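You operate a simulated robot arm through the tools that you are given. There is no shell and no other tool. Be economical: measure what you need, move in short steps, check, and stop when the job is done.

The job below is to be done with a simulated two-armed robot. You get a single attempt, and the scene is never put back.

## Task
Wipe up the spill on the green bench top with the wipe and put it back.

It is judged by the outcome, as a careful person would: the job done as asked, and still so three seconds after it is handed in. It fails if anything else is knocked over, pushed out of place, dropped, spilled or broken.

## Robot
Two 7-joint arms with two-finger parallel grippers on one trunk, on a base that drives. Base frame: it is fixed to the floor where the robot stands at the start and does not move with it; the origin is under the middle of the robot, x ahead of it, y to its left, z up; the surface under the hand at the start is at about z = 850. Units: mm, rad, N and s.
The left shoulder is at the start at [34, 182, 1221], the right one opposite. With the tool pointing down near the work surface each hand reaches from about 100 to 700 mm from the robot's upright axis, wherever it stands, measured 20 degrees to its own side. Payload 3.91 kg a hand.
The TCP of each hand is the grasp point between the finger pads, 30 mm short of the fingertips. In the tool frame z runs along the fingers and y along their closing line. The gripper opens to 110 mm. The fingers are 20 mm wide and 10 mm thick; the gripper's body (48 by 112 mm) begins 55 mm behind the TCP.
Orientation is told as [roll, pitch, yaw] about the base's x, y, z axes, in that order, counted from this pose: with the fingers straight down and closing along the base's y, the tool's x points along the base's -x, its y along +y and its z along -z.

## Interface
- The arms move only by the tool servo_tool. It takes "left_increments", "right_increments" or both (then of equal length, played together; a hand with none holds still); each is a list of rows, each a list of 6 numbers: the shift along the tool's x, y, z in cm, then the turn, a rotation vector about the tool's x, y, z in rad. In form: [[x, y, z, wx, wy, wz], ...]. A call has 1 to 8 rows; each row shifts and turns the commanded pose from where the row before left it, along the tool's axes as they then stand. "left_grip" and "right_grip" are, for a hand that has rows, the finger opening in cm, from 0 to 11, set as the call begins (left out, the last holds). A row lasts 0.2 s, in which the tool goes at most 50 mm and 0.15 rad; a call with a longer step from one row to the next is refused whole, and so is a gripper value outside its range. A pose out of reach is approached as far as the arm can. The call stops where the force on the tool passes 40 N (or 10 N more than at its start, if that is more) or the arm is blocked; 0.2 s more then pass. Each finger travels about 72 mm/s and halts on what it meets, pressing with about 39 N; the grip force reading is that of the motor and also rises with nothing between the fingers. The clock runs only during rows and for 0.2 s after the last one: add rows that do not move to give the fingers time. It gives the time, the measured TCP pose, the force on the tool (base axes), the opening and the grip force at its end, in the units of the frame above (readings bear some noise), with the torque about the TCP (base axes, N m) and any sound that the robot's microphone picked up.
- Cameras (640 x 400 px; columns grow to the right, rows downward): "scene" is now at [132.9, -4.1, 1388.4]; the picture's right is [-0.07, -1.00, 0.00], its down [-0.83, 0.06, -0.55] and it looks along [0.55, -0.04, -0.83] (base axes); focal length 285 px, centre (320, 200). "left" rides on the left gripper at [72, -17, -103] in its tool frame; the picture's right is [0.23, 0.97, 0.00], its down [-0.76, 0.18, -0.62] and it looks along [-0.61, 0.14, 0.78] (tool axes); focal length 222 px, centre (320, 200). "right" rides on the right gripper at [72, 17, -103] in its tool frame; the picture's right is [-0.23, 0.97, 0.00], its down [-0.76, -0.18, -0.62] and it looks along [-0.61, -0.14, 0.78] (tool axes); focal length 222 px, centre (320, 200).
- grab_frame(camera): a new picture of that camera. The clock stands still meanwhile.
- lift_body(by): slides the trunk up (or, below 0, down) by that many mm; the arms and the scene camera ride with it, the base frame stays. It gives what a move gives, with no picture.
- roll_base(legs): drives the robot by 1 to 6 legs, each [ahead, left, turn to the left] in mm, mm and rad, along the robot's own axes; the way and the turn of a leg run together, so that a leg with both is an arc; at most 1500 mm and 3.142 rad a leg. The arms and the cameras ride along, it lands a little off, and it stops where it bumps. It gives what a move gives.
- aim_head(pan, tilt): turns the head with the scene camera to pan (to the left, within 1.396 rad either way) and tilt (down, from -0.506 to 1.204), counted from straight ahead of the robot. It gives what a move gives.
- probe_pixels(camera, pixels): for up to 12 pixels [column, row] of the newest picture of that camera ("zoom" is the newest enlarged one), the place [x, y, z] in the base frame of the surface seen there, good to about 3 mm. The clock stands still meanwhile.
- inspect(camera, box): a new picture of the part [left, top, right, bottom] of that camera's present view, enlarged. The clock stands still meanwhile.
- sign_off(): hands the job in; it is judged then, once.

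Keep the steps short. Do not move on a guess: measure, check each grasp and each placing, and mend mistakes. In all there are 80 turns and 58 pictures (those below and enlarged ones count). Leave the grippers open and the arms clear of the work at the hand-in unless told otherwise, and finish with a single line.

The tools are called by a JSON object that holds its "method" and its "body". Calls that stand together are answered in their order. servo_tool: Moves the arms, as the interface text tells. Its arguments: {"type":"object","properties":{"left_increments":{"type":"array"},"left_grip":{"type":"number"},"right_increments":{"type":"array"},"right_grip":{"type":"number"}},"required":[]} The other tools are called the same way: lift_body (by) slides the trunk up or down; roll_base (legs) drives the base; aim_head (pan, tilt) turns the head that bears the scene camera; grab_frame (camera) takes a picture; probe_pixels (camera, pixels) gives the place of the surface under pixels of a picture; inspect (camera, box) takes an enlarged picture of a part of a camera's view; sign_off () hands the job in.

At the start:

```text
time: 0.0
left_tool_pos: [347.7, 112.0, 1079.6]
left_ee_rot: [-0.001, 0.0, 0.0]
left_contact_force: [-0.5, -0.6, -0.3]
left_wrist_torque: [-0.02, -0.01, 0.0]
left_width: 110.0
left_grasp_force: 0.0
right_tool_pos: [391.8, -181.3, 1051.9]
right_ee_rot: [-0.001, 0.0, 0.001]
right_contact_force: [-0.2, 0.4, 1.0]
right_wrist_torque: [-0.02, 0.01, 0.0]
right_width: 110.1
right_grasp_force: 0.1
trunk travel left (down, up): [-475.0, 39.0]
robot x, y, heading: [-1.5, -4.5, 0.002]
head pan, tilt: [-0.073, 0.983]
```

scene: 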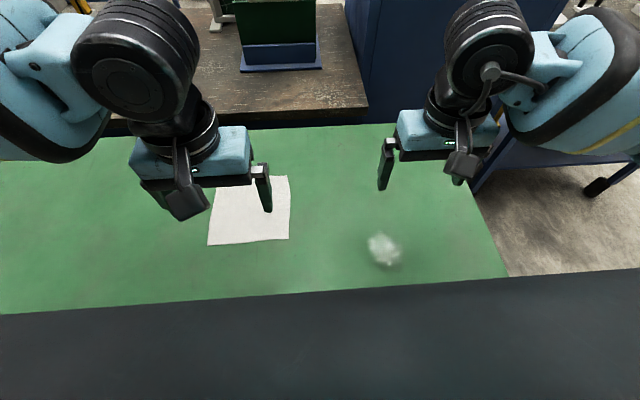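
right: 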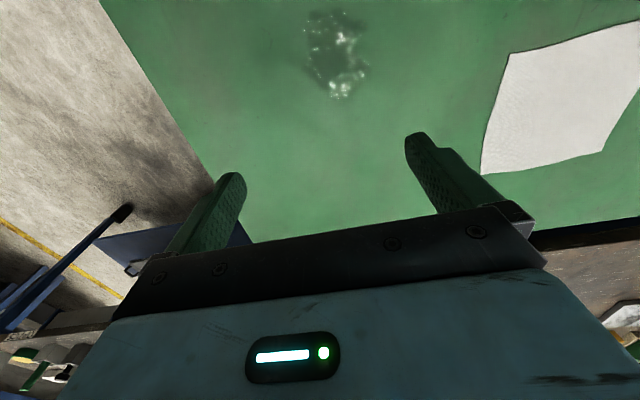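
left: 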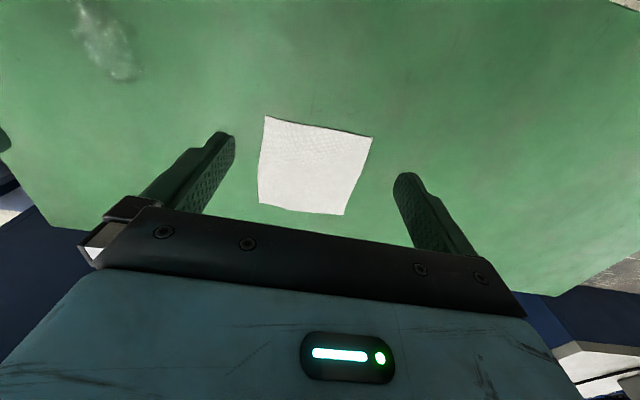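

I see the white wipe around scene (250,212) and the spill around (384,250). I'll measure both, along with the bench.

{"method": "probe_pixels", "body": {"camera": "scene", "pixels": [[209, 243], [288, 238], [287, 177], [250, 215], [384, 250], [370, 240], [398, 258], [384, 236], [384, 266], [330, 230], [320, 290], [330, 180]]}}

{"method": "inspect", "body": {"camera": "scene", "box": [190, 150, 430, 300]}}

{"method": "probe_pixels", "body": {"camera": "left", "pixels": [[266, 117], [371, 138], [343, 214], [260, 203], [315, 165]]}}

```text
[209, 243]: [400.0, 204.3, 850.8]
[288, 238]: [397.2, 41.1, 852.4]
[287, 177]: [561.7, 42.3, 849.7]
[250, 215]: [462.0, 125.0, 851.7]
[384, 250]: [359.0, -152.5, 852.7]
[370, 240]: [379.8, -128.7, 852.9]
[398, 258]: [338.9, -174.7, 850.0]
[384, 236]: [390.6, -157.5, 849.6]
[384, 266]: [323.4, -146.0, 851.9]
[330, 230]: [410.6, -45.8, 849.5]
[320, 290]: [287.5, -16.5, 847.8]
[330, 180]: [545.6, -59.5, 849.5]
```

```text
2.67 times, centred on (310, 225) of scene
```

zoom: 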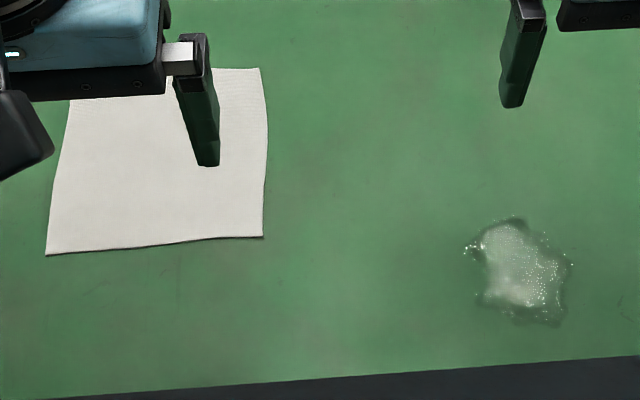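

```text
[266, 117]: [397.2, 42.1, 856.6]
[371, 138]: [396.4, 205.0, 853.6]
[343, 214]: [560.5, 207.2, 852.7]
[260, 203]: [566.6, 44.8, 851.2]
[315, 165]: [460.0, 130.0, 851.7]
```

The wipe is flat, x 398–564 and y 42–206, with its top at about z 852. The spill is centred near (358,-152) and about 70 mm across. I'll move the right hand clear to the right and bring the left hand above the middle of the wipe.

{"method": "servo_tool", "body": {"left_increments": [[-3.3, 0.3, 2, 0, 0, 0], [-3.3, 0.3, 3, 0, 0, 0], [-3.3, 0.3, 3, 0, 0, 0], [-3.3, 0.3, 3, 0, 0, 0], [0, 0, 3, 0, 0, 0], [0, 0, 1, 0, 0, 0]], "right_increments": [[0, -3.5, -1, 0, 0, 0], [0, -3.5, -1, 0, 0, 0], [0, -3.5, -1, 0, 0, 0], [0, -3.5, 0, 0, 0, 0], [0, -3.5, 0, 0, 0, 0], [0, -2.5, 0, 0, 0, 0]], "left_grip": 6}}

{"method": "grab_frame", "body": {"camera": "left"}}

{"method": "grab_frame", "body": {"camera": "scene"}}

```text
time: 1.4
left_tool_pos: [479.9, 123.4, 927.5]
left_ee_rot: [0.0, 0.0, 0.0]
left_contact_force: [-0.1, 0.5, 0.5]
left_wrist_torque: [0.01, -0.02, 0.06]
left_width: 59.9
left_grasp_force: 0.0
right_tool_pos: [391.2, -382.5, 1082.1]
right_ee_rot: [-0.001, -0.001, -0.001]
right_contact_force: [-1.1, 0.3, 0.4]
right_wrist_torque: [0.01, 0.0, 0.0]
right_width: 110.2
right_grasp_force: 0.0
trunk travel left (down, up): [-475.0, 39.0]
robot x, y, heading: [-1.0, 0.0, 0.003]
head pan, tilt: [-0.073, 0.983]
```

```text
53 pictures are left
```

left: 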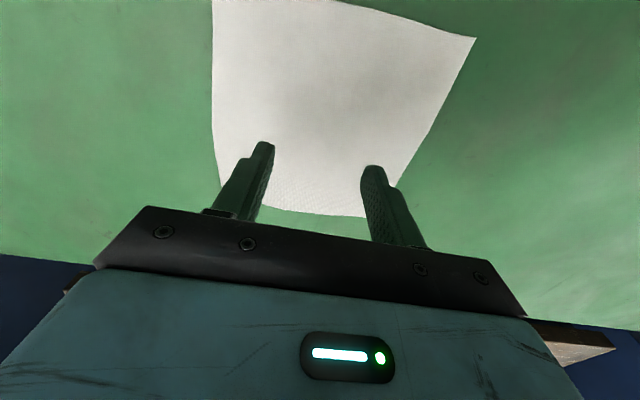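

```text
52 pictures are left
```

scene: 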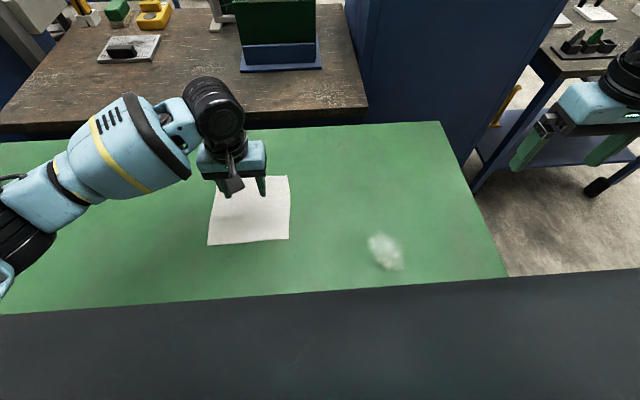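

The left hand is centred over the wipe. I'll lower it until the fingertips just touch: TCP about 881, watching the force.

{"method": "servo_tool", "body": {"left_increments": [[0, 0, 2, 0, 0, 0], [0, 0, 1.5, 0, 0, 0], [0, 0, 0.6, 0, 0, 0], [0, 0, 0.3, 0, 0, 0], [0, 0, 0.2, 0, 0, 0], [0, 0, 0.2, 0, 0, 0]]}}

```text
time: 2.8
left_tool_pos: [480.4, 125.0, 881.3]
left_ee_rot: [-0.001, -0.003, 0.001]
left_contact_force: [0.3, 0.2, 0.8]
left_wrist_torque: [-0.01, 0.0, 0.01]
left_width: 59.9
left_grasp_force: 0.0
right_tool_pos: [392.5, -382.3, 1081.8]
right_ee_rot: [0.0, 0.001, 0.001]
right_contact_force: [-0.1, -0.4, -0.1]
right_wrist_torque: [-0.02, 0.0, 0.0]
right_width: 110.0
right_grasp_force: 0.0
trunk travel left (down, up): [-475.0, 39.0]
robot x, y, heading: [0.6, 1.3, -0.003]
head pan, tilt: [-0.073, 0.983]
```

No contact yet, so I'll go down in 1 mm steps until the tips touch lightly.

{"method": "servo_tool", "body": {"left_increments": [[0, 0, 0.1, 0, 0, 0], [0, 0, 0.1, 0, 0, 0]]}}

```text
time: 3.4
left_tool_pos: [479.2, 124.3, 881.4]
left_ee_rot: [0.001, -0.003, 0.001]
left_contact_force: [0.1, 0.4, 11.7]
left_wrist_torque: [0.15, 0.08, 0.06]
left_width: 59.9
left_grasp_force: 0.1
right_tool_pos: [391.8, -383.1, 1081.4]
right_ee_rot: [0.0, -0.003, 0.0]
right_contact_force: [0.5, 0.4, -0.1]
right_wrist_torque: [0.01, -0.01, -0.02]
right_width: 110.0
right_grasp_force: 0.0
trunk travel left (down, up): [-475.0, 39.0]
robot x, y, heading: [4.0, 1.7, -0.003]
head pan, tilt: [-0.073, 0.983]
```

The tips are pressing on the wipe with 11.7 N. I'll close to pinch a fold.

{"method": "servo_tool", "body": {"left_increments": [[0, 0, 0, 0, 0, 0], [0, 0, 0, 0, 0, 0], [0, 0, 0, 0, 0, 0], [0, 0, 0, 0, 0, 0]], "left_grip": 0}}

{"method": "grab_frame", "body": {"camera": "left"}}

{"method": "inspect", "body": {"camera": "scene", "box": [180, 140, 340, 260]}}

```text
time: 4.4
left_tool_pos: [480.9, 123.7, 881.4]
left_ee_rot: [-0.003, -0.004, 0.0]
left_contact_force: [1.6, 1.4, 22.3]
left_wrist_torque: [0.07, 0.05, -0.01]
left_width: 2.7
left_grasp_force: 39.2
right_tool_pos: [390.7, -382.0, 1082.7]
right_ee_rot: [0.0, 0.0, -0.001]
right_contact_force: [-0.8, -0.3, -0.5]
right_wrist_torque: [0.01, 0.03, -0.01]
right_width: 110.0
right_grasp_force: 0.0
trunk travel left (down, up): [-475.0, 39.0]
robot x, y, heading: [2.0, -0.5, -0.0]
head pan, tilt: [-0.073, 0.983]
```

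```text
51 pictures are left
```

left: 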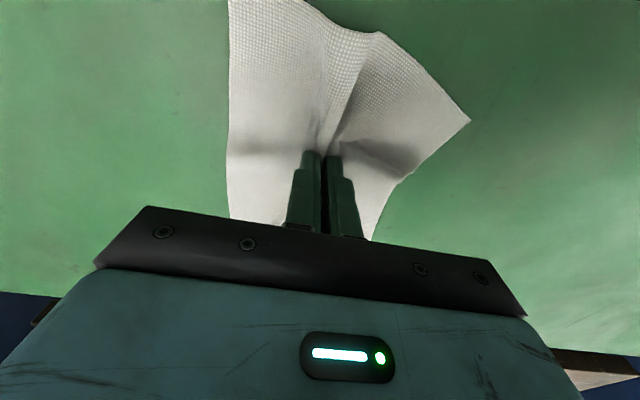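

```text
3.33 times, centred on (260, 200) of scene
```

zoom: 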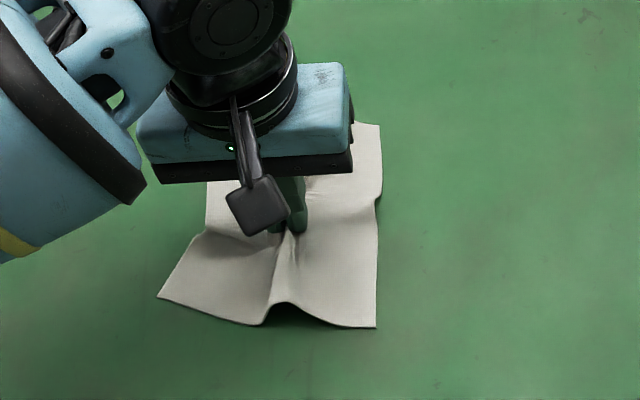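

The pinch holds: 2.7 mm wide at 39 N, with a clear fold. I'll lift it 6 cm and check.

{"method": "servo_tool", "body": {"left_increments": [[0, 0, -1, 0, 0, 0], [0, 0, -2, 0, 0, 0], [0, 0, -3, 0, 0, 0], [0, 0, 0, 0, 0, 0]]}}

{"method": "inspect", "body": {"camera": "scene", "box": [140, 100, 460, 300]}}

```text
time: 5.4
left_tool_pos: [480.3, 124.7, 937.3]
left_ee_rot: [0.0, 0.003, -0.001]
left_contact_force: [0.2, -0.3, -0.3]
left_wrist_torque: [-0.02, 0.0, 0.02]
left_width: 2.5
left_grasp_force: 38.9
right_tool_pos: [393.5, -382.2, 1081.3]
right_ee_rot: [0.001, 0.0, -0.001]
right_contact_force: [-0.4, 0.2, -0.1]
right_wrist_torque: [0.01, 0.0, 0.01]
right_width: 110.2
right_grasp_force: 0.0
trunk travel left (down, up): [-475.0, 39.0]
robot x, y, heading: [-0.4, 1.0, 0.002]
head pan, tilt: [-0.073, 0.983]
```

```text
2.00 times, centred on (300, 200) of scene
```

zoom: 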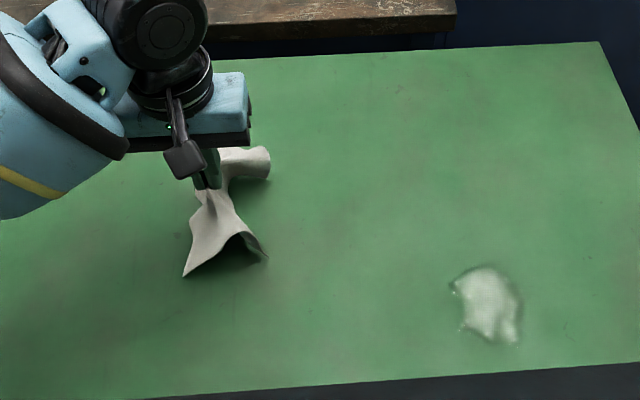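

The wipe came up cleanly. I'll carry it over the spill (12.2 cm nearer, 27.6 cm right), a bit higher.

{"method": "servo_tool", "body": {"left_increments": [[0, 0, -3.5, 0, 0, 0], [2, -4.2, 0, 0, 0, 0], [2, -4.2, 0, 0, 0, 0], [2, -4.2, 0, 0, 0, 0], [2, -4.2, 0, 0, 0, 0], [2, -4.2, 0, 0, 0, 0], [2.2, -4.2, 0, 0, 0, 0], [0, -2.4, 0, 0, 0, 0]]}}

{"method": "grab_frame", "body": {"camera": "scene"}}

{"method": "grab_frame", "body": {"camera": "left"}}

```text
time: 7.2
left_tool_pos: [357.8, -151.6, 972.9]
left_ee_rot: [0.002, 0.0, 0.0]
left_contact_force: [0.6, -0.2, 0.7]
left_wrist_torque: [0.01, -0.01, -0.01]
left_width: 2.8
left_grasp_force: 39.1
right_tool_pos: [391.8, -382.9, 1080.4]
right_ee_rot: [-0.001, 0.001, -0.001]
right_contact_force: [-0.9, -0.3, 0.5]
right_wrist_torque: [0.01, -0.03, 0.01]
right_width: 110.1
right_grasp_force: 0.2
trunk travel left (down, up): [-475.0, 39.0]
robot x, y, heading: [-0.2, -2.0, 0.001]
head pan, tilt: [-0.073, 0.983]
```

```text
48 pictures are left
```

scene: 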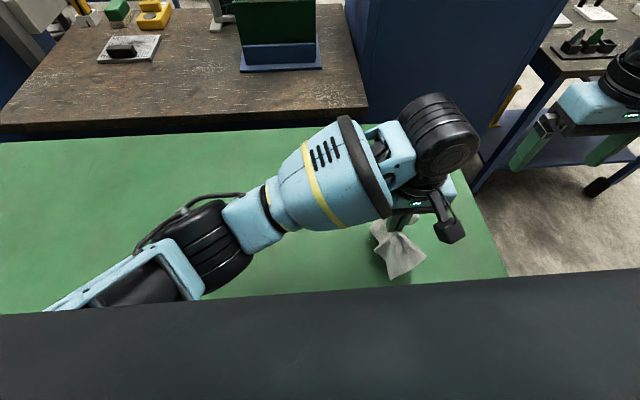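

```text
47 pictures are left
```

left: 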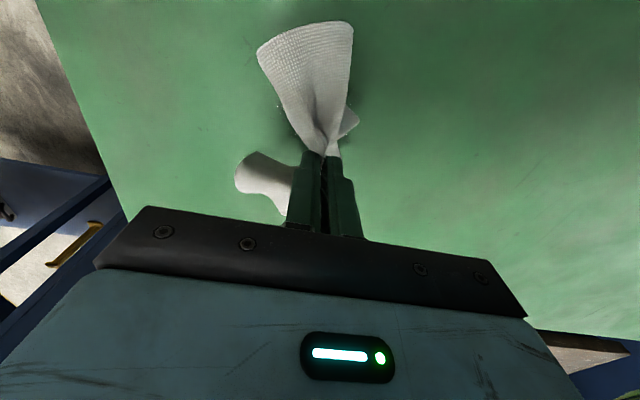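

The wipe is right over the spill. I'll lower it to the bench with light contact (TCP about 882).

{"method": "servo_tool", "body": {"left_increments": [[0, 0, 3, 0, 0, 0], [0, 0, 3, 0, 0, 0], [0, 0, 2, 0, 0, 0], [0, 0, 0.8, 0, 0, 0], [0, 0, 0.3, 0, 0, 0], [0, 0, 0.1, 0, 0, 0]]}}

{"method": "grab_frame", "body": {"camera": "left"}}

```text
time: 8.6
left_tool_pos: [361.5, -149.3, 883.1]
left_ee_rot: [0.001, -0.005, 0.005]
left_contact_force: [-1.1, -1.9, 5.8]
left_wrist_torque: [-0.08, 0.0, -0.02]
left_width: 3.1
left_grasp_force: 38.8
right_tool_pos: [390.9, -382.1, 1082.2]
right_ee_rot: [0.0, 0.001, 0.0]
right_contact_force: [-0.1, -0.4, -0.7]
right_wrist_torque: [0.02, 0.01, -0.02]
right_width: 109.8
right_grasp_force: 0.0
trunk travel left (down, up): [-475.0, 39.0]
robot x, y, heading: [-0.1, -0.1, -0.003]
head pan, tilt: [-0.073, 0.983]
```

```text
46 pictures are left
```

left: 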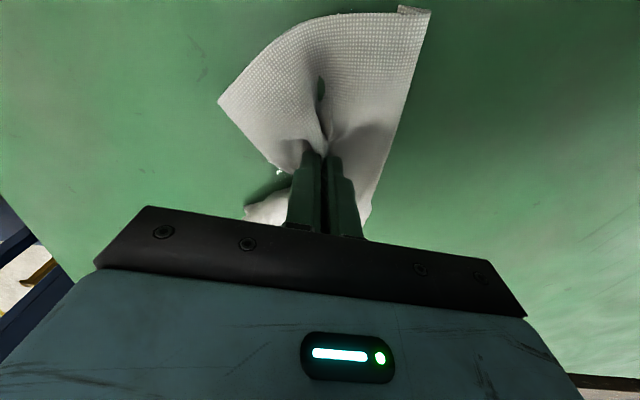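

It's touching with about 6 N. I'll wipe with short back-and-forth strokes across the spill.

{"method": "servo_tool", "body": {"left_increments": [[2, 0, 0.05, 0, 0, 0], [2, 0, 0, 0, 0, 0], [-2.5, 0, 0, 0, 0, 0], [-2.5, 0, 0, 0, 0, 0], [-2.5, 0, 0, 0, 0, 0], [0, -2.5, 0, 0, 0, 0], [2.5, 0, 0, 0, 0, 0], [2.5, 0, 0, 0, 0, 0]]}}

{"method": "servo_tool", "body": {"left_increments": [[2.5, 0, 0, 0, 0, 0], [0, 2.5, 0, 0, 0, 0], [0, 2.5, 0, 0, 0, 0], [-2.5, 0, 0, 0, 0, 0], [-2.5, 0, 0, 0, 0, 0], [-2.5, 0, 0, 0, 0, 0], [0, 2, 0, 0, 0, 0], [2, 0, 0, 0, 0, 0]]}}

{"method": "grab_frame", "body": {"camera": "left"}}

{"method": "grab_frame", "body": {"camera": "scene"}}

```text
time: 9.3
left_tool_pos: [343.7, -135.0, 882.2]
left_ee_rot: [0.013, -0.03, 0.018]
left_contact_force: [-6.3, -3.9, 28.0]
left_wrist_torque: [-0.18, 0.06, -0.07]
left_width: 2.7
left_grasp_force: 39.0
right_tool_pos: [390.1, -381.8, 1082.3]
right_ee_rot: [-0.001, -0.003, 0.0]
right_contact_force: [1.0, 0.3, -0.3]
right_wrist_torque: [-0.04, 0.03, -0.02]
right_width: 110.2
right_grasp_force: 0.0
trunk travel left (down, up): [-475.0, 39.0]
robot x, y, heading: [-1.8, 0.8, -0.001]
head pan, tilt: [-0.073, 0.983]
stopped in row 3 (left hand): the force on the tool passed its limit at 66 N (the readings are from after the stop); the commanded pose is now the measured one
```

```text
time: 11.1
left_tool_pos: [371.9, -64.0, 882.4]
left_ee_rot: [0.017, -0.028, 0.022]
left_contact_force: [4.3, 0.9, 17.0]
left_wrist_torque: [-0.01, -0.27, 0.0]
left_width: 2.8
left_grasp_force: 39.2
right_tool_pos: [392.0, -380.4, 1080.9]
right_ee_rot: [0.001, 0.0, 0.001]
right_contact_force: [-0.3, -0.4, -0.1]
right_wrist_torque: [0.01, 0.02, -0.03]
right_width: 110.0
right_grasp_force: 0.2
trunk travel left (down, up): [-475.0, 39.0]
robot x, y, heading: [-1.2, -0.3, 0.002]
head pan, tilt: [-0.073, 0.983]
```

```text
45 pictures are left
```

left: 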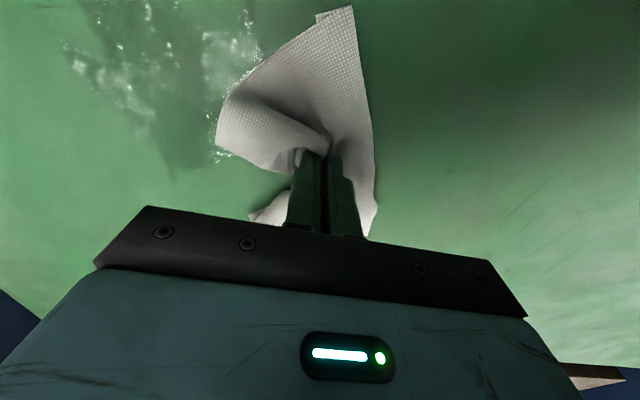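

```text
44 pictures are left
```

scene: 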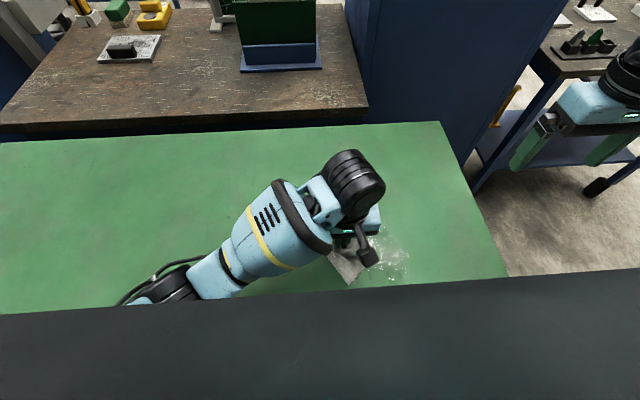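

The first call stopped on a force spike, so the second ran offset and reached y=-64. The spill is lighter but still there, and possibly smeared. I'll lift and look closely.

{"method": "servo_tool", "body": {"left_increments": [[0, 0, -3, 0, 0, 0], [0, 2, -4, 0, 0, 0], [0, 4, -3, 0, 0, 0], [-2, 4, 0, 0, 0, 0], [-2, 4, 0, 0, 0, 0]]}}

{"method": "inspect", "body": {"camera": "scene", "box": [260, 170, 500, 320]}}

{"method": "grab_frame", "body": {"camera": "left"}}

```text
time: 12.3
left_tool_pos: [407.9, 77.0, 986.6]
left_ee_rot: [0.015, -0.025, 0.017]
left_contact_force: [0.5, -0.2, -0.2]
left_wrist_torque: [-0.01, 0.02, -0.02]
left_width: 2.6
left_grasp_force: 39.3
right_tool_pos: [392.4, -381.6, 1081.4]
right_ee_rot: [-0.002, 0.0, 0.001]
right_contact_force: [0.7, 1.1, 0.5]
right_wrist_torque: [-0.05, 0.01, -0.01]
right_width: 110.0
right_grasp_force: 0.1
trunk travel left (down, up): [-475.0, 39.0]
robot x, y, heading: [0.5, -1.3, -0.002]
head pan, tilt: [-0.073, 0.983]
```

```text
2.67 times, centred on (380, 245) of scene
```

zoom: 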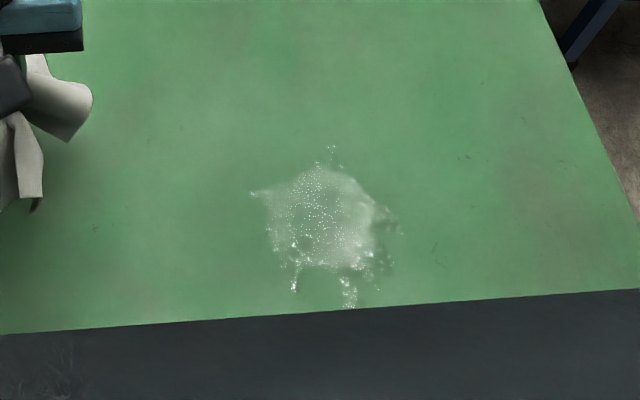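

```text
42 pictures are left
```

left: 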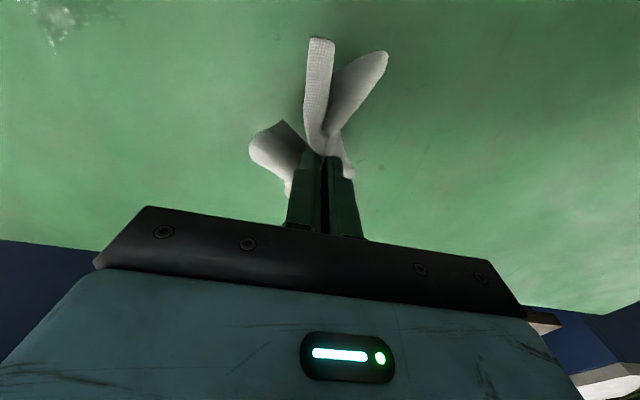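

It's thinner and broader, with drops toward the near edge. I'll measure its extent and the bench edge, so I only stroke away from the edge.

{"method": "probe_pixels", "body": {"camera": "zoom", "pixels": [[250, 192], [332, 148], [400, 230], [348, 305], [294, 288], [325, 210], [385, 265], [300, 250], [348, 320], [360, 180]]}}

{"method": "inspect", "body": {"camera": "scene", "box": [340, 220, 420, 290]}}

```text
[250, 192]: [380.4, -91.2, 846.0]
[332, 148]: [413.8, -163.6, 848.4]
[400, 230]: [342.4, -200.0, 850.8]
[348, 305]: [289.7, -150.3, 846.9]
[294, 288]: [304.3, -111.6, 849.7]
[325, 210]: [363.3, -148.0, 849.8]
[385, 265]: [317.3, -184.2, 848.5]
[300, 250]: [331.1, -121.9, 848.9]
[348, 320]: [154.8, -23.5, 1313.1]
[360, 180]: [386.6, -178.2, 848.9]
```

```text
5.71 times, centred on (380, 255) of scene
```

zoom: 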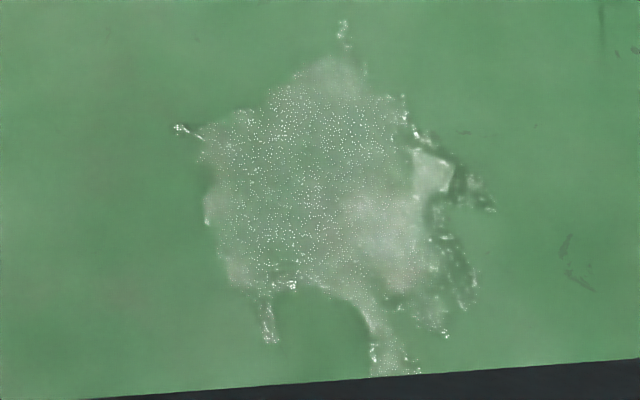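

The dark band is the robot's own body, not the bench edge (z 1313). I'll tilt the head further down to see the hidden part.

{"method": "aim_head", "body": {"pan": -0.4, "tilt": 1.2}}

{"method": "grab_frame", "body": {"camera": "scene"}}

```text
time: 13.1
left_tool_pos: [408.4, 75.0, 987.2]
left_ee_rot: [0.017, -0.028, 0.02]
left_contact_force: [0.0, -0.3, -0.7]
left_wrist_torque: [-0.02, 0.04, -0.05]
left_width: 2.6
left_grasp_force: 38.8
right_tool_pos: [392.7, -383.2, 1081.0]
right_ee_rot: [0.0, 0.0, -0.001]
right_contact_force: [0.1, 0.4, -0.5]
right_wrist_torque: [-0.01, -0.01, -0.03]
right_width: 110.0
right_grasp_force: 0.1
trunk travel left (down, up): [-475.0, 39.0]
robot x, y, heading: [7.0, 0.4, -0.006]
head pan, tilt: [-0.4, 1.201]
```

```text
40 pictures are left
```

scene: 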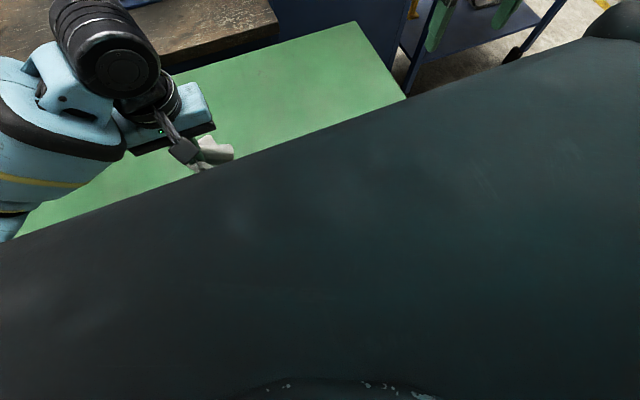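

That's worse: the body hides more. I'll tilt back up and back the base off 120 mm so the near part of the bench shows; the reach stays fine.

{"method": "roll_base", "body": {"legs": [[-120, 0, 0]]}}

{"method": "aim_head", "body": {"pan": -0.15, "tilt": 0.95}}

{"method": "grab_frame", "body": {"camera": "scene"}}

```text
time: 14.4
left_tool_pos: [290.5, 76.1, 986.3]
left_ee_rot: [0.018, -0.025, 0.021]
left_contact_force: [-0.6, 0.6, -0.4]
left_wrist_torque: [-0.02, -0.02, -0.02]
left_width: 2.9
left_grasp_force: 39.3
right_tool_pos: [273.8, -381.7, 1080.9]
right_ee_rot: [0.0, 0.001, 0.001]
right_contact_force: [0.1, 0.1, 0.3]
right_wrist_torque: [-0.01, 0.01, 0.02]
right_width: 109.7
right_grasp_force: 0.1
trunk travel left (down, up): [-475.0, 39.0]
robot x, y, heading: [-117.7, 1.0, -0.003]
head pan, tilt: [-0.4, 1.201]
```

```text
time: 15.1
left_tool_pos: [289.3, 75.8, 987.9]
left_ee_rot: [0.017, -0.024, 0.022]
left_contact_force: [-0.3, -0.3, -0.5]
left_wrist_torque: [-0.04, 0.0, 0.01]
left_width: 2.9
left_grasp_force: 39.1
right_tool_pos: [273.8, -382.2, 1082.2]
right_ee_rot: [-0.001, 0.001, 0.0]
right_contact_force: [0.3, -0.3, -0.3]
right_wrist_torque: [-0.01, 0.01, -0.02]
right_width: 110.0
right_grasp_force: 0.0
trunk travel left (down, up): [-475.0, 39.0]
robot x, y, heading: [-119.3, -0.7, 0.002]
head pan, tilt: [-0.15, 0.949]
```

```text
39 pictures are left
```

scene: 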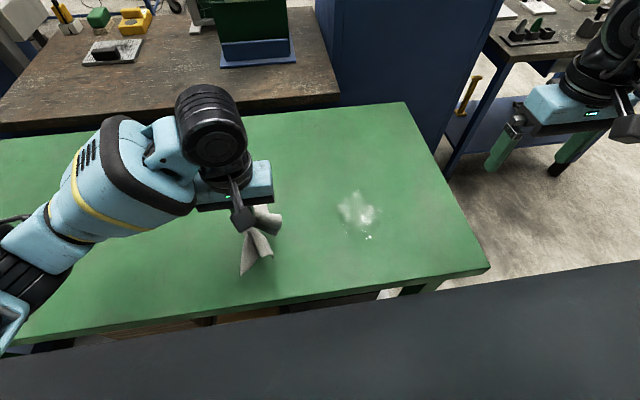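

Now the whole spill and the near bench edge show. I'll enlarge and measure.

{"method": "inspect", "body": {"camera": "scene", "box": [300, 170, 420, 290]}}

{"method": "probe_pixels", "body": {"camera": "scene", "pixels": [[340, 205], [356, 191], [380, 212], [368, 238], [346, 235], [358, 212], [360, 282], [347, 272]]}}

```text
3.33 times, centred on (360, 230) of scene
```

zoom: 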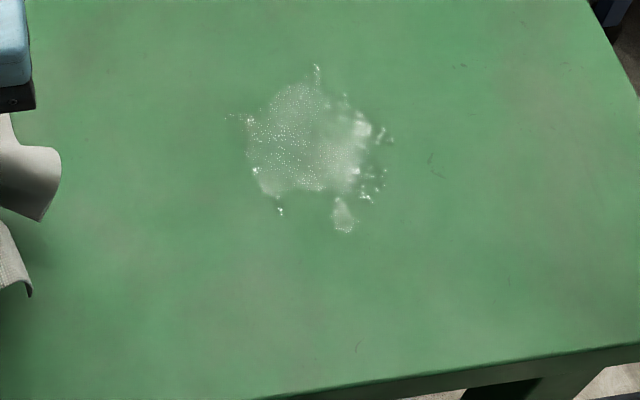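

```text
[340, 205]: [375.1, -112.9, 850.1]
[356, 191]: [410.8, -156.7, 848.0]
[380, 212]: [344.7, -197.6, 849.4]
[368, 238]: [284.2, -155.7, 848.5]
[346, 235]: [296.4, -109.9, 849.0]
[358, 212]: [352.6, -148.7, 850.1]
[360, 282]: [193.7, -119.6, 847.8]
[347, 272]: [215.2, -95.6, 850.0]
```

The bench edge is near x=200, so there's room. The spill spans x 284–410, y -90 to -200. I'll carry the wipe to just right of it and stroke left with the cloth spread along x.

{"method": "servo_tool", "body": {"left_increments": [[-1, -4.2, 0, 0, 0, 0], [-1, -4.2, 0, 0, 0, 0], [-1, -4.2, 0, 0, 0, 0], [-1, -4.2, 0, 0, 0, 0], [-1, -4.2, 0, 0, 0, 0], [-1.1, -4.2, 0, 0, 0, 0], [0, -4, 0, 0, 0, 0], [0, 0, 2, 0, 0, 0]]}}

{"method": "grab_frame", "body": {"camera": "scene"}}

```text
time: 17.1
left_tool_pos: [376.4, -152.1, 961.2]
left_ee_rot: [0.017, -0.033, 0.08]
left_contact_force: [-0.3, -0.2, 0.0]
left_wrist_torque: [-0.02, 0.04, -0.04]
left_width: 2.7
left_grasp_force: 38.9
left hand out of reach, approached as far as the arm can: row 7
right_tool_pos: [274.5, -383.1, 1081.3]
right_ee_rot: [0.0, 0.002, 0.002]
right_contact_force: [-0.1, 0.7, -1.3]
right_wrist_torque: [0.0, -0.03, 0.02]
right_width: 110.1
right_grasp_force: 0.1
trunk travel left (down, up): [-475.0, 39.0]
robot x, y, heading: [-116.2, 0.7, 0.0]
head pan, tilt: [-0.15, 0.949]
stopped in row 8 (left hand): the arm was blocked; the commanded pose is now the measured one
```

```text
37 pictures are left
```

scene: 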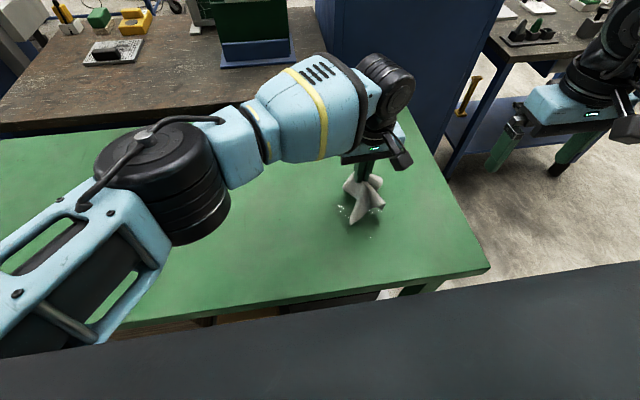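

The left arm is at its reach limit. I'll lift it a little, then drive the base 180 mm to the right so the spill is within comfortable reach.

{"method": "servo_tool", "body": {"left_increments": [[0, 1, -3, 0, 0, 0], [0, 2, -2, 0, 0, -0.06]], "right_increments": [[0, 3, -3, 0, 0, 0], [0, 3, -3, 0, 0, 0]]}}

{"method": "roll_base", "body": {"legs": [[0, -180, 0]]}}

{"method": "aim_head", "body": {"pan": 0.15, "tilt": 0.95}}

{"method": "grab_frame", "body": {"camera": "scene"}}

```text
time: 17.7
left_tool_pos: [371.8, -122.7, 1012.3]
left_ee_rot: [0.013, -0.033, 0.135]
left_contact_force: [0.2, 0.3, 0.2]
left_wrist_torque: [-0.06, 0.03, -0.02]
left_width: 2.5
left_grasp_force: 38.9
right_tool_pos: [274.6, -322.1, 1142.2]
right_ee_rot: [-0.003, 0.001, 0.003]
right_contact_force: [1.0, -0.2, -0.1]
right_wrist_torque: [-0.01, -0.02, -0.01]
right_width: 109.5
right_grasp_force: 0.1
trunk travel left (down, up): [-475.0, 39.0]
robot x, y, heading: [-120.6, 0.0, -0.001]
head pan, tilt: [-0.15, 0.949]
```

```text
time: 19.9
left_tool_pos: [371.9, -303.0, 1010.8]
left_ee_rot: [0.015, -0.032, 0.134]
left_contact_force: [-1.2, 0.1, -0.6]
left_wrist_torque: [-0.02, 0.0, -0.03]
left_width: 2.6
left_grasp_force: 39.1
right_tool_pos: [274.8, -503.9, 1141.2]
right_ee_rot: [0.001, 0.0, 0.0]
right_contact_force: [0.1, 1.1, 0.4]
right_wrist_torque: [0.02, 0.01, -0.02]
right_width: 110.0
right_grasp_force: 0.0
trunk travel left (down, up): [-475.0, 39.0]
robot x, y, heading: [-115.4, -178.5, 0.002]
head pan, tilt: [-0.15, 0.949]
```

```text
time: 20.8
left_tool_pos: [371.2, -302.0, 1010.7]
left_ee_rot: [0.014, -0.033, 0.133]
left_contact_force: [-0.1, -0.8, 0.2]
left_wrist_torque: [-0.02, -0.01, -0.03]
left_width: 2.5
left_grasp_force: 38.9
right_tool_pos: [275.8, -502.9, 1140.9]
right_ee_rot: [0.0, 0.0, 0.003]
right_contact_force: [0.3, 1.1, -0.5]
right_wrist_torque: [0.0, -0.01, 0.03]
right_width: 109.6
right_grasp_force: 0.0
trunk travel left (down, up): [-475.0, 39.0]
robot x, y, heading: [-118.6, -179.5, 0.002]
head pan, tilt: [0.15, 0.949]
```

```text
36 pictures are left
```

scene: 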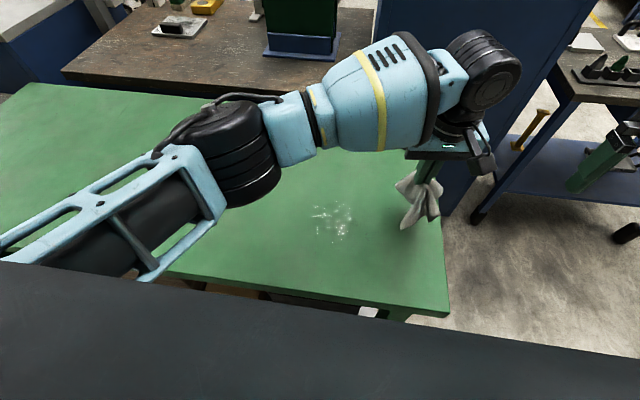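

Even that brief touch removed more: the spill is fainter now. I'll square the hand, go to just right of the spill and lower to z≈884.

{"method": "servo_tool", "body": {"left_increments": [[0, 0, 0, 0, 0, 0.13], [1, 4, 0, 0, 0, 0], [1, 4.2, 3, 0, 0, 0], [0, 0, 3, 0, 0, 0], [0, 0, 3, 0, 0, 0], [0, 0, 2.5, 0, 0, 0], [0, 0, 1, 0, 0, 0]]}}

```text
refused: row 3 steps farther than a row can; nothing moved
```

Row 3 was slightly too long, so I'll split it.

{"method": "servo_tool", "body": {"left_increments": [[0, 0, 0, 0, 0, 0.13], [1, 4, 0, 0, 0, 0], [1, 4.2, 1, 0, 0, 0], [0, 0, 4, 0, 0, 0], [0, 0, 4, 0, 0, 0], [0, 0, 2.5, 0, 0, 0], [0, 0, 1, 0, 0, 0]]}}

```text
time: 22.4
left_tool_pos: [354.4, -219.1, 888.5]
left_ee_rot: [0.016, -0.032, 0.002]
left_contact_force: [0.2, 0.0, -0.1]
left_wrist_torque: [0.01, 0.02, -0.01]
left_width: 2.7
left_grasp_force: 39.1
right_tool_pos: [275.9, -503.2, 1141.6]
right_ee_rot: [0.001, -0.001, 0.001]
right_contact_force: [-0.1, 0.1, -0.1]
right_wrist_torque: [0.0, -0.01, 0.0]
right_width: 110.0
right_grasp_force: 0.0
trunk travel left (down, up): [-475.0, 39.0]
robot x, y, heading: [-118.4, -179.4, 0.005]
head pan, tilt: [0.15, 0.949]
```

I'll lower 5 mm more and stroke left in 2 cm rows.

{"method": "servo_tool", "body": {"left_increments": [[0, 0, 0.45, 0, 0, 0], [0, 2, 0, 0, 0, 0], [0, 2, 0, 0, 0, 0], [0, 2, 0, 0, 0, 0], [0, 2, 0, 0, 0, 0], [0, 2, 0, 0, 0, 0], [0, 2, 0, 0, 0, 0]]}}

{"method": "grab_frame", "body": {"camera": "scene"}}

{"method": "grab_frame", "body": {"camera": "left"}}

```text
time: 23.9
left_tool_pos: [355.0, -98.1, 885.5]
left_ee_rot: [0.016, -0.032, 0.006]
left_contact_force: [0.3, -0.4, 0.3]
left_wrist_torque: [-0.02, 0.01, -0.01]
left_width: 2.9
left_grasp_force: 38.8
right_tool_pos: [274.5, -503.0, 1142.0]
right_ee_rot: [0.001, -0.001, 0.001]
right_contact_force: [0.9, -0.6, 0.4]
right_wrist_torque: [0.03, 0.01, -0.01]
right_width: 109.9
right_grasp_force: 0.0
trunk travel left (down, up): [-475.0, 39.0]
robot x, y, heading: [-117.9, -178.2, 0.001]
head pan, tilt: [0.15, 0.949]
```

```text
35 pictures are left
```

scene: 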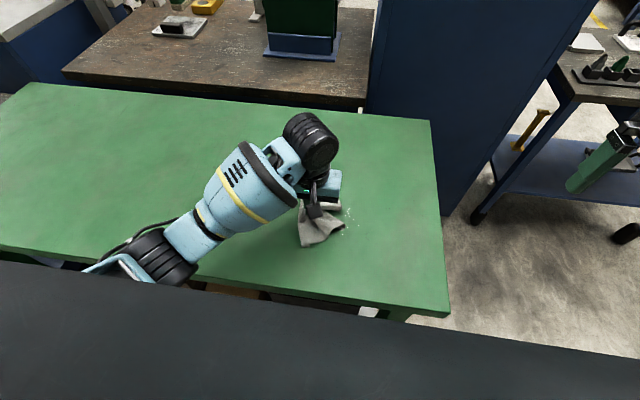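

```text
34 pictures are left
```

left: 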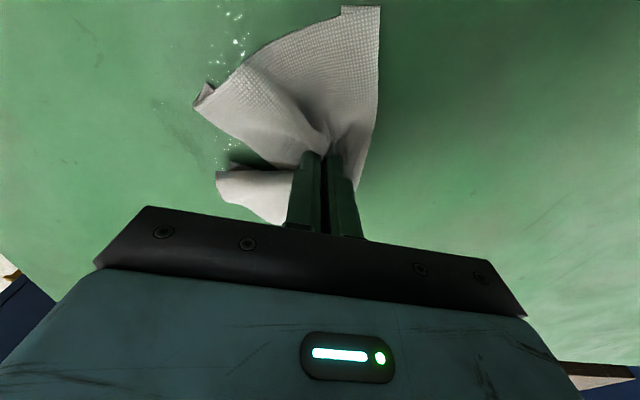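

It's working well, with only sparse droplets left. Now a stroke back to the right.

{"method": "servo_tool", "body": {"left_increments": [[1.5, 0, 0.1, 0, 0, 0], [0, -2, 0, 0, 0, 0], [0, -2, 0, 0, 0, 0], [0, -2, 0, 0, 0, 0], [0, -2, 0, 0, 0, 0], [0, -2, 0, 0, 0, 0], [0, -2, 0, 0, 0, 0]]}}

{"method": "inspect", "body": {"camera": "scene", "box": [220, 140, 460, 300]}}

```text
time: 25.6
left_tool_pos: [341.9, -218.2, 882.9]
left_ee_rot: [0.019, -0.032, 0.003]
left_contact_force: [-1.1, 0.4, 4.2]
left_wrist_torque: [0.01, -0.01, 0.0]
left_width: 2.9
left_grasp_force: 38.9
right_tool_pos: [275.0, -504.8, 1141.6]
right_ee_rot: [0.001, -0.002, 0.0]
right_contact_force: [0.3, -0.1, 1.0]
right_wrist_torque: [0.0, -0.02, 0.02]
right_width: 110.2
right_grasp_force: 0.1
trunk travel left (down, up): [-475.0, 39.0]
robot x, y, heading: [-119.2, -175.0, 0.002]
head pan, tilt: [0.15, 0.949]
```

```text
2.50 times, centred on (340, 220) of scene
```

zoom: 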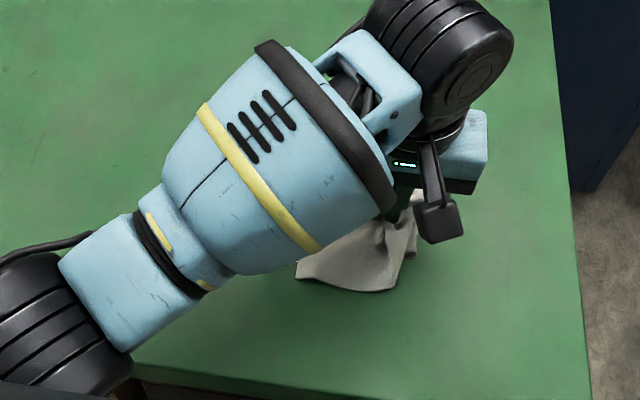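

Nothing shows around the cloth. One more left stroke, shifted 3 cm farther (x≈370), then lift to look.

{"method": "servo_tool", "body": {"left_increments": [[-3, 0, -0.1, 0, 0, 0], [0, 2.5, 0, 0, 0, 0], [0, 2.5, 0, 0, 0, 0], [0, 2.5, 0, 0, 0, 0], [0, 2.5, 0, 0, 0, 0], [0, 2.5, 0, 0, 0, 0], [0, 2.5, 0, 0, 0, 0]]}}

{"method": "servo_tool", "body": {"left_increments": [[0, 0, -4, 0, 0, 0], [0, 1, -4, 0, 0, 0], [0, 4, -2, 0, 0, 0], [0, 4.5, 0, 0, 0, 0], [0, 4.5, 0, 0, 0, 0], [0, 4, 0, 0, 0, 0]]}}

{"method": "inspect", "body": {"camera": "scene", "box": [220, 140, 460, 300]}}

```text
time: 27.1
left_tool_pos: [370.2, -68.2, 885.8]
left_ee_rot: [0.017, -0.033, 0.005]
left_contact_force: [0.0, 0.0, -0.2]
left_wrist_torque: [-0.02, 0.01, 0.01]
left_width: 2.5
left_grasp_force: 38.8
right_tool_pos: [275.9, -502.9, 1140.4]
right_ee_rot: [0.0, 0.0, 0.005]
right_contact_force: [-0.2, 0.6, 0.0]
right_wrist_torque: [-0.03, 0.01, -0.03]
right_width: 110.2
right_grasp_force: 0.1
trunk travel left (down, up): [-475.0, 39.0]
robot x, y, heading: [-116.4, -179.5, 0.0]
head pan, tilt: [0.15, 0.949]
```

```text
time: 28.6
left_tool_pos: [363.3, 109.6, 989.8]
left_ee_rot: [0.018, -0.031, 0.001]
left_contact_force: [-1.0, 0.3, 0.5]
left_wrist_torque: [-0.03, -0.01, 0.01]
left_width: 2.6
left_grasp_force: 39.2
right_tool_pos: [275.8, -502.7, 1141.5]
right_ee_rot: [0.0, 0.0, 0.004]
right_contact_force: [-0.3, 0.0, 0.5]
right_wrist_torque: [0.01, 0.04, 0.03]
right_width: 109.9
right_grasp_force: 0.0
trunk travel left (down, up): [-475.0, 39.0]
robot x, y, heading: [-118.0, -179.6, 0.001]
head pan, tilt: [0.15, 0.949]
```

```text
2.50 times, centred on (340, 220) of scene
```

zoom: 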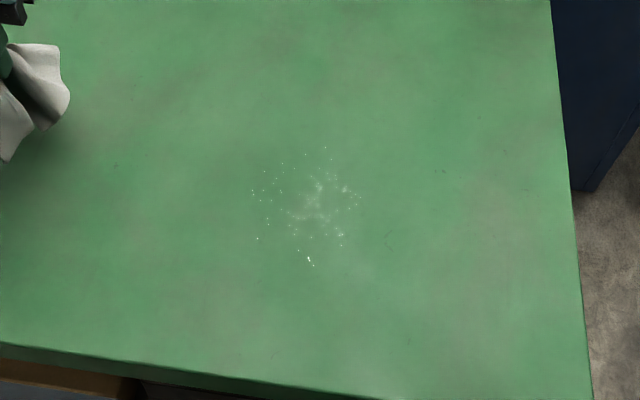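

Faint residue and small droplets remain. I'll measure where they are.

{"method": "probe_pixels", "body": {"camera": "zoom", "pixels": [[252, 190], [325, 148], [360, 200], [310, 265], [258, 240], [315, 205], [290, 235]]}}

```text
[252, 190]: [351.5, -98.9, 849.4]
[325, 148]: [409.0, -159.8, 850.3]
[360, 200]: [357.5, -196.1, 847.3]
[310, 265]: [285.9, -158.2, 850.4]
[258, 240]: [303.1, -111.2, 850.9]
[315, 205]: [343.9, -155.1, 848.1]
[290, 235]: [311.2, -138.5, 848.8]
```

Same area, much thinner. I'll do a systematic zigzag at x≈315, 350 and 385. First, back to just left of the spill and down.

{"method": "servo_tool", "body": {"left_increments": [[1, -4.6, 0, 0, 0, 0], [1.5, -4.6, 0, 0, 0, 0], [1.5, -4.6, 0, 0, 0, 0], [0.8, -4.2, 2, 0, 0, 0], [0, 0, 4, 0, 0, 0], [0, 0, 3.5, 0, 0, 0], [0, 0, 0.9, 0, 0, 0]]}}

{"method": "servo_tool", "body": {"left_increments": [[0, 0, 0.25, 0, 0, 0], [0, -2.5, 0, 0, 0, 0], [0, -2.5, 0, 0, 0, 0], [0, -2.5, 0, 0, 0, 0], [0, -2.5, 0, 0, 0, 0], [0, -2.5, 0, 0, 0, 0], [-3.5, 0, 0, 0, 0, 0]]}}

```text
time: 30.1
left_tool_pos: [320.9, -68.1, 883.4]
left_ee_rot: [0.017, -0.035, 0.002]
left_contact_force: [-1.0, -0.4, 7.2]
left_wrist_torque: [0.0, -0.06, -0.01]
left_width: 2.8
left_grasp_force: 39.3
right_tool_pos: [274.5, -503.8, 1141.5]
right_ee_rot: [0.0, -0.002, 0.002]
right_contact_force: [-0.5, -0.3, -0.1]
right_wrist_torque: [-0.02, -0.01, -0.01]
right_width: 109.8
right_grasp_force: 0.1
trunk travel left (down, up): [-475.0, 39.0]
robot x, y, heading: [-118.9, -175.6, 0.002]
head pan, tilt: [0.15, 0.949]
```

```text
time: 31.3
left_tool_pos: [321.9, -156.3, 881.6]
left_ee_rot: [0.013, -0.039, 0.004]
left_contact_force: [-6.1, 1.3, 19.9]
left_wrist_torque: [-0.06, 0.01, 0.01]
left_width: 2.6
left_grasp_force: 38.5
right_tool_pos: [274.6, -503.7, 1140.3]
right_ee_rot: [0.001, 0.001, 0.001]
right_contact_force: [0.1, -0.7, 0.2]
right_wrist_torque: [0.01, -0.02, -0.01]
right_width: 109.9
right_grasp_force: 0.2
trunk travel left (down, up): [-475.0, 39.0]
robot x, y, heading: [-115.4, -177.9, 0.001]
head pan, tilt: [0.15, 0.949]
stopped in row 5 (left hand): the force on the tool passed its limit at 42 N (the readings are from after the stop); the commanded pose is now the measured one
```

Slightly too much pressure. I'll ease 1 mm up and carry on right, then shift farther and stroke back left.

{"method": "servo_tool", "body": {"left_increments": [[0, -2, -0.12, 0, 0, 0], [0, -2, 0, 0, 0, 0], [0, -2, 0, 0, 0, 0], [-3, 0, 0, 0, 0, 0], [0, 2, 0, 0, 0, 0], [0, 2, 0, 0, 0, 0], [0, 2, 0, 0, 0, 0], [0, 2, 0, 0, 0, 0]]}}

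```text
time: 33.1
left_tool_pos: [352.7, -133.1, 882.4]
left_ee_rot: [0.017, -0.037, 0.005]
left_contact_force: [0.2, -4.1, 16.2]
left_wrist_torque: [-0.18, -0.14, -0.02]
left_width: 2.8
left_grasp_force: 38.4
right_tool_pos: [274.8, -503.0, 1140.4]
right_ee_rot: [0.001, 0.0, 0.001]
right_contact_force: [0.3, 0.0, 0.6]
right_wrist_torque: [-0.02, 0.02, 0.0]
right_width: 110.0
right_grasp_force: 0.1
trunk travel left (down, up): [-475.0, 39.0]
robot x, y, heading: [-115.5, -178.4, -0.006]
head pan, tilt: [0.15, 0.949]
```

Good contact (16 N). I'll finish this lane, shift to x≈385 and stroke right.

{"method": "servo_tool", "body": {"left_increments": [[0, 2, 0, 0, 0, 0], [0, 2, 0, 0, 0, 0], [-3, 0, -0.05, 0, 0, 0], [0, -2.5, 0, 0, 0, 0], [0, -2.5, 0, 0, 0, 0], [0, -2.5, 0, 0, 0, 0], [0, -2.5, 0, 0, 0, 0], [0, -2, 0, 0, 0, 0]]}}

{"method": "servo_tool", "body": {"left_increments": [[2, 0, 0, 0, 0, 0], [0, 2.5, 0, 0, 0, 0], [0, 2.5, 0, 0, 0, 0], [0, 2.5, 0, 0, 0, 0], [0, 2.5, 0, 0, 0, 0], [0, 2.5, 0, 0, 0, 0], [0, 2.5, 0, 0, 0, 0]]}}

{"method": "servo_tool", "body": {"left_increments": [[0, 0, -4, 0, 0, 0], [0, 1, -4, 0, 0, 0], [0, 4, -2, 0, 0, 0], [0, 4.5, 0, 0, 0, 0], [0, 4.5, 0, 0, 0, 0], [0, 4, 0, 0, 0, 0]]}}

{"method": "inspect", "body": {"camera": "scene", "box": [220, 140, 460, 300]}}

```text
time: 34.9
left_tool_pos: [383.2, -212.4, 883.9]
left_ee_rot: [0.019, -0.037, 0.006]
left_contact_force: [0.0, -1.0, 2.9]
left_wrist_torque: [0.02, 0.01, 0.0]
left_width: 2.7
left_grasp_force: 38.6
right_tool_pos: [275.3, -503.6, 1140.1]
right_ee_rot: [0.0, 0.002, 0.001]
right_contact_force: [0.3, 0.5, 0.5]
right_wrist_torque: [-0.01, -0.02, -0.01]
right_width: 109.9
right_grasp_force: 0.0
trunk travel left (down, up): [-475.0, 39.0]
robot x, y, heading: [-120.7, -178.6, 0.001]
head pan, tilt: [0.15, 0.949]
```

```text
time: 36.5
left_tool_pos: [363.4, -63.8, 884.9]
left_ee_rot: [0.015, -0.036, 0.003]
left_contact_force: [0.4, 0.0, 0.3]
left_wrist_torque: [-0.02, -0.01, 0.06]
left_width: 2.3
left_grasp_force: 39.3
right_tool_pos: [274.9, -502.4, 1141.4]
right_ee_rot: [-0.001, 0.0, 0.001]
right_contact_force: [0.7, -0.2, -0.2]
right_wrist_torque: [-0.02, 0.02, 0.03]
right_width: 109.8
right_grasp_force: 0.0
trunk travel left (down, up): [-475.0, 39.0]
robot x, y, heading: [-123.2, -178.2, 0.0]
head pan, tilt: [0.15, 0.949]
```

```text
time: 37.9
left_tool_pos: [356.4, 115.5, 987.8]
left_ee_rot: [0.014, -0.037, 0.004]
left_contact_force: [0.3, 1.0, -0.4]
left_wrist_torque: [-0.05, 0.01, 0.0]
left_width: 2.6
left_grasp_force: 39.3
right_tool_pos: [275.5, -501.0, 1141.0]
right_ee_rot: [0.001, 0.0, 0.002]
right_contact_force: [0.3, -0.1, -0.1]
right_wrist_torque: [-0.01, -0.01, -0.01]
right_width: 109.7
right_grasp_force: 0.0
trunk travel left (down, up): [-475.0, 39.0]
robot x, y, heading: [-119.8, -177.4, -0.0]
head pan, tilt: [0.15, 0.949]
```

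```text
2.50 times, centred on (340, 220) of scene
```

zoom: 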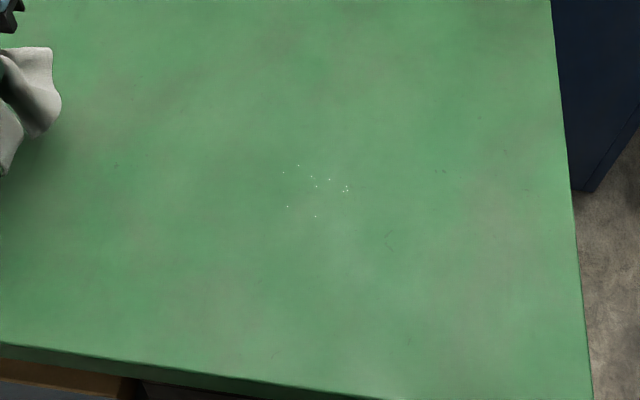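

Almost clean: a few specks remain around x 330–390, y -120 to -190. Another zigzag over them.

{"method": "servo_tool", "body": {"left_increments": [[0, -4.6, 0, 0, 0, 0], [0.3, -4.6, 0, 0, 0, 0], [0.3, -4.6, 0, 0, 0, 0], [0.6, -4.6, 1.5, 0, 0, 0], [0, 0, 4, 0, 0, 0], [0, 0, 4, 0, 0, 0], [0, 0, 0.8, 0, 0, 0]]}}

{"method": "servo_tool", "body": {"left_increments": [[0, -2.5, 0.1, 0, 0, 0], [0, -2.5, 0, 0, 0, 0], [0, -2.5, 0, 0, 0, 0], [0, -2.5, 0, 0, 0, 0], [0, -2.5, 0, 0, 0, 0], [0, -2, 0, 0, 0, 0], [-3.5, 0, 0, 0, 0, 0]]}}

{"method": "servo_tool", "body": {"left_increments": [[0, 2, 0.05, 0, 0, 0], [0, 2, 0, 0, 0, 0], [0, 2, 0, 0, 0, 0], [0, 2, 0, 0, 0, 0], [0, 2, 0, 0, 0, 0], [0, 2, 0, 0, 0, 0], [0, 2, 0, 0, 0, 0]]}}

```text
time: 39.5
left_tool_pos: [352.9, -67.1, 883.5]
left_ee_rot: [0.016, -0.039, 0.006]
left_contact_force: [0.8, -0.3, 6.6]
left_wrist_torque: [-0.04, -0.07, 0.04]
left_width: 2.9
left_grasp_force: 39.1
right_tool_pos: [275.0, -503.7, 1142.4]
right_ee_rot: [0.0, -0.002, 0.003]
right_contact_force: [0.2, -0.4, -0.6]
right_wrist_torque: [-0.01, 0.0, 0.0]
right_width: 109.8
right_grasp_force: 0.0
trunk travel left (down, up): [-475.0, 39.0]
robot x, y, heading: [-117.2, -178.6, 0.002]
head pan, tilt: [0.15, 0.949]
```

```text
time: 41.1
left_tool_pos: [384.9, -214.3, 881.6]
left_ee_rot: [0.011, -0.038, -0.001]
left_contact_force: [-5.9, -2.8, 23.8]
left_wrist_torque: [-0.15, 0.01, -0.06]
left_width: 2.7
left_grasp_force: 39.5
right_tool_pos: [273.9, -503.1, 1141.2]
right_ee_rot: [0.0, 0.001, 0.001]
right_contact_force: [0.8, 0.1, 0.4]
right_wrist_torque: [0.01, 0.02, 0.0]
right_width: 109.8
right_grasp_force: 0.0
trunk travel left (down, up): [-475.0, 39.0]
robot x, y, heading: [-116.2, -178.7, 0.0]
head pan, tilt: [0.15, 0.949]
```

```text
time: 42.7
left_tool_pos: [386.0, -72.8, 882.3]
left_ee_rot: [0.018, -0.04, 0.004]
left_contact_force: [-0.7, -6.0, 22.4]
left_wrist_torque: [-0.29, -0.17, -0.04]
left_width: 2.7
left_grasp_force: 39.9
right_tool_pos: [274.2, -503.5, 1141.3]
right_ee_rot: [0.001, -0.003, 0.002]
right_contact_force: [0.2, 0.0, -0.2]
right_wrist_torque: [0.01, 0.02, 0.0]
right_width: 110.1
right_grasp_force: 0.0
trunk travel left (down, up): [-475.0, 39.0]
robot x, y, heading: [-117.8, -180.6, 0.002]
head pan, tilt: [0.15, 0.949]
```

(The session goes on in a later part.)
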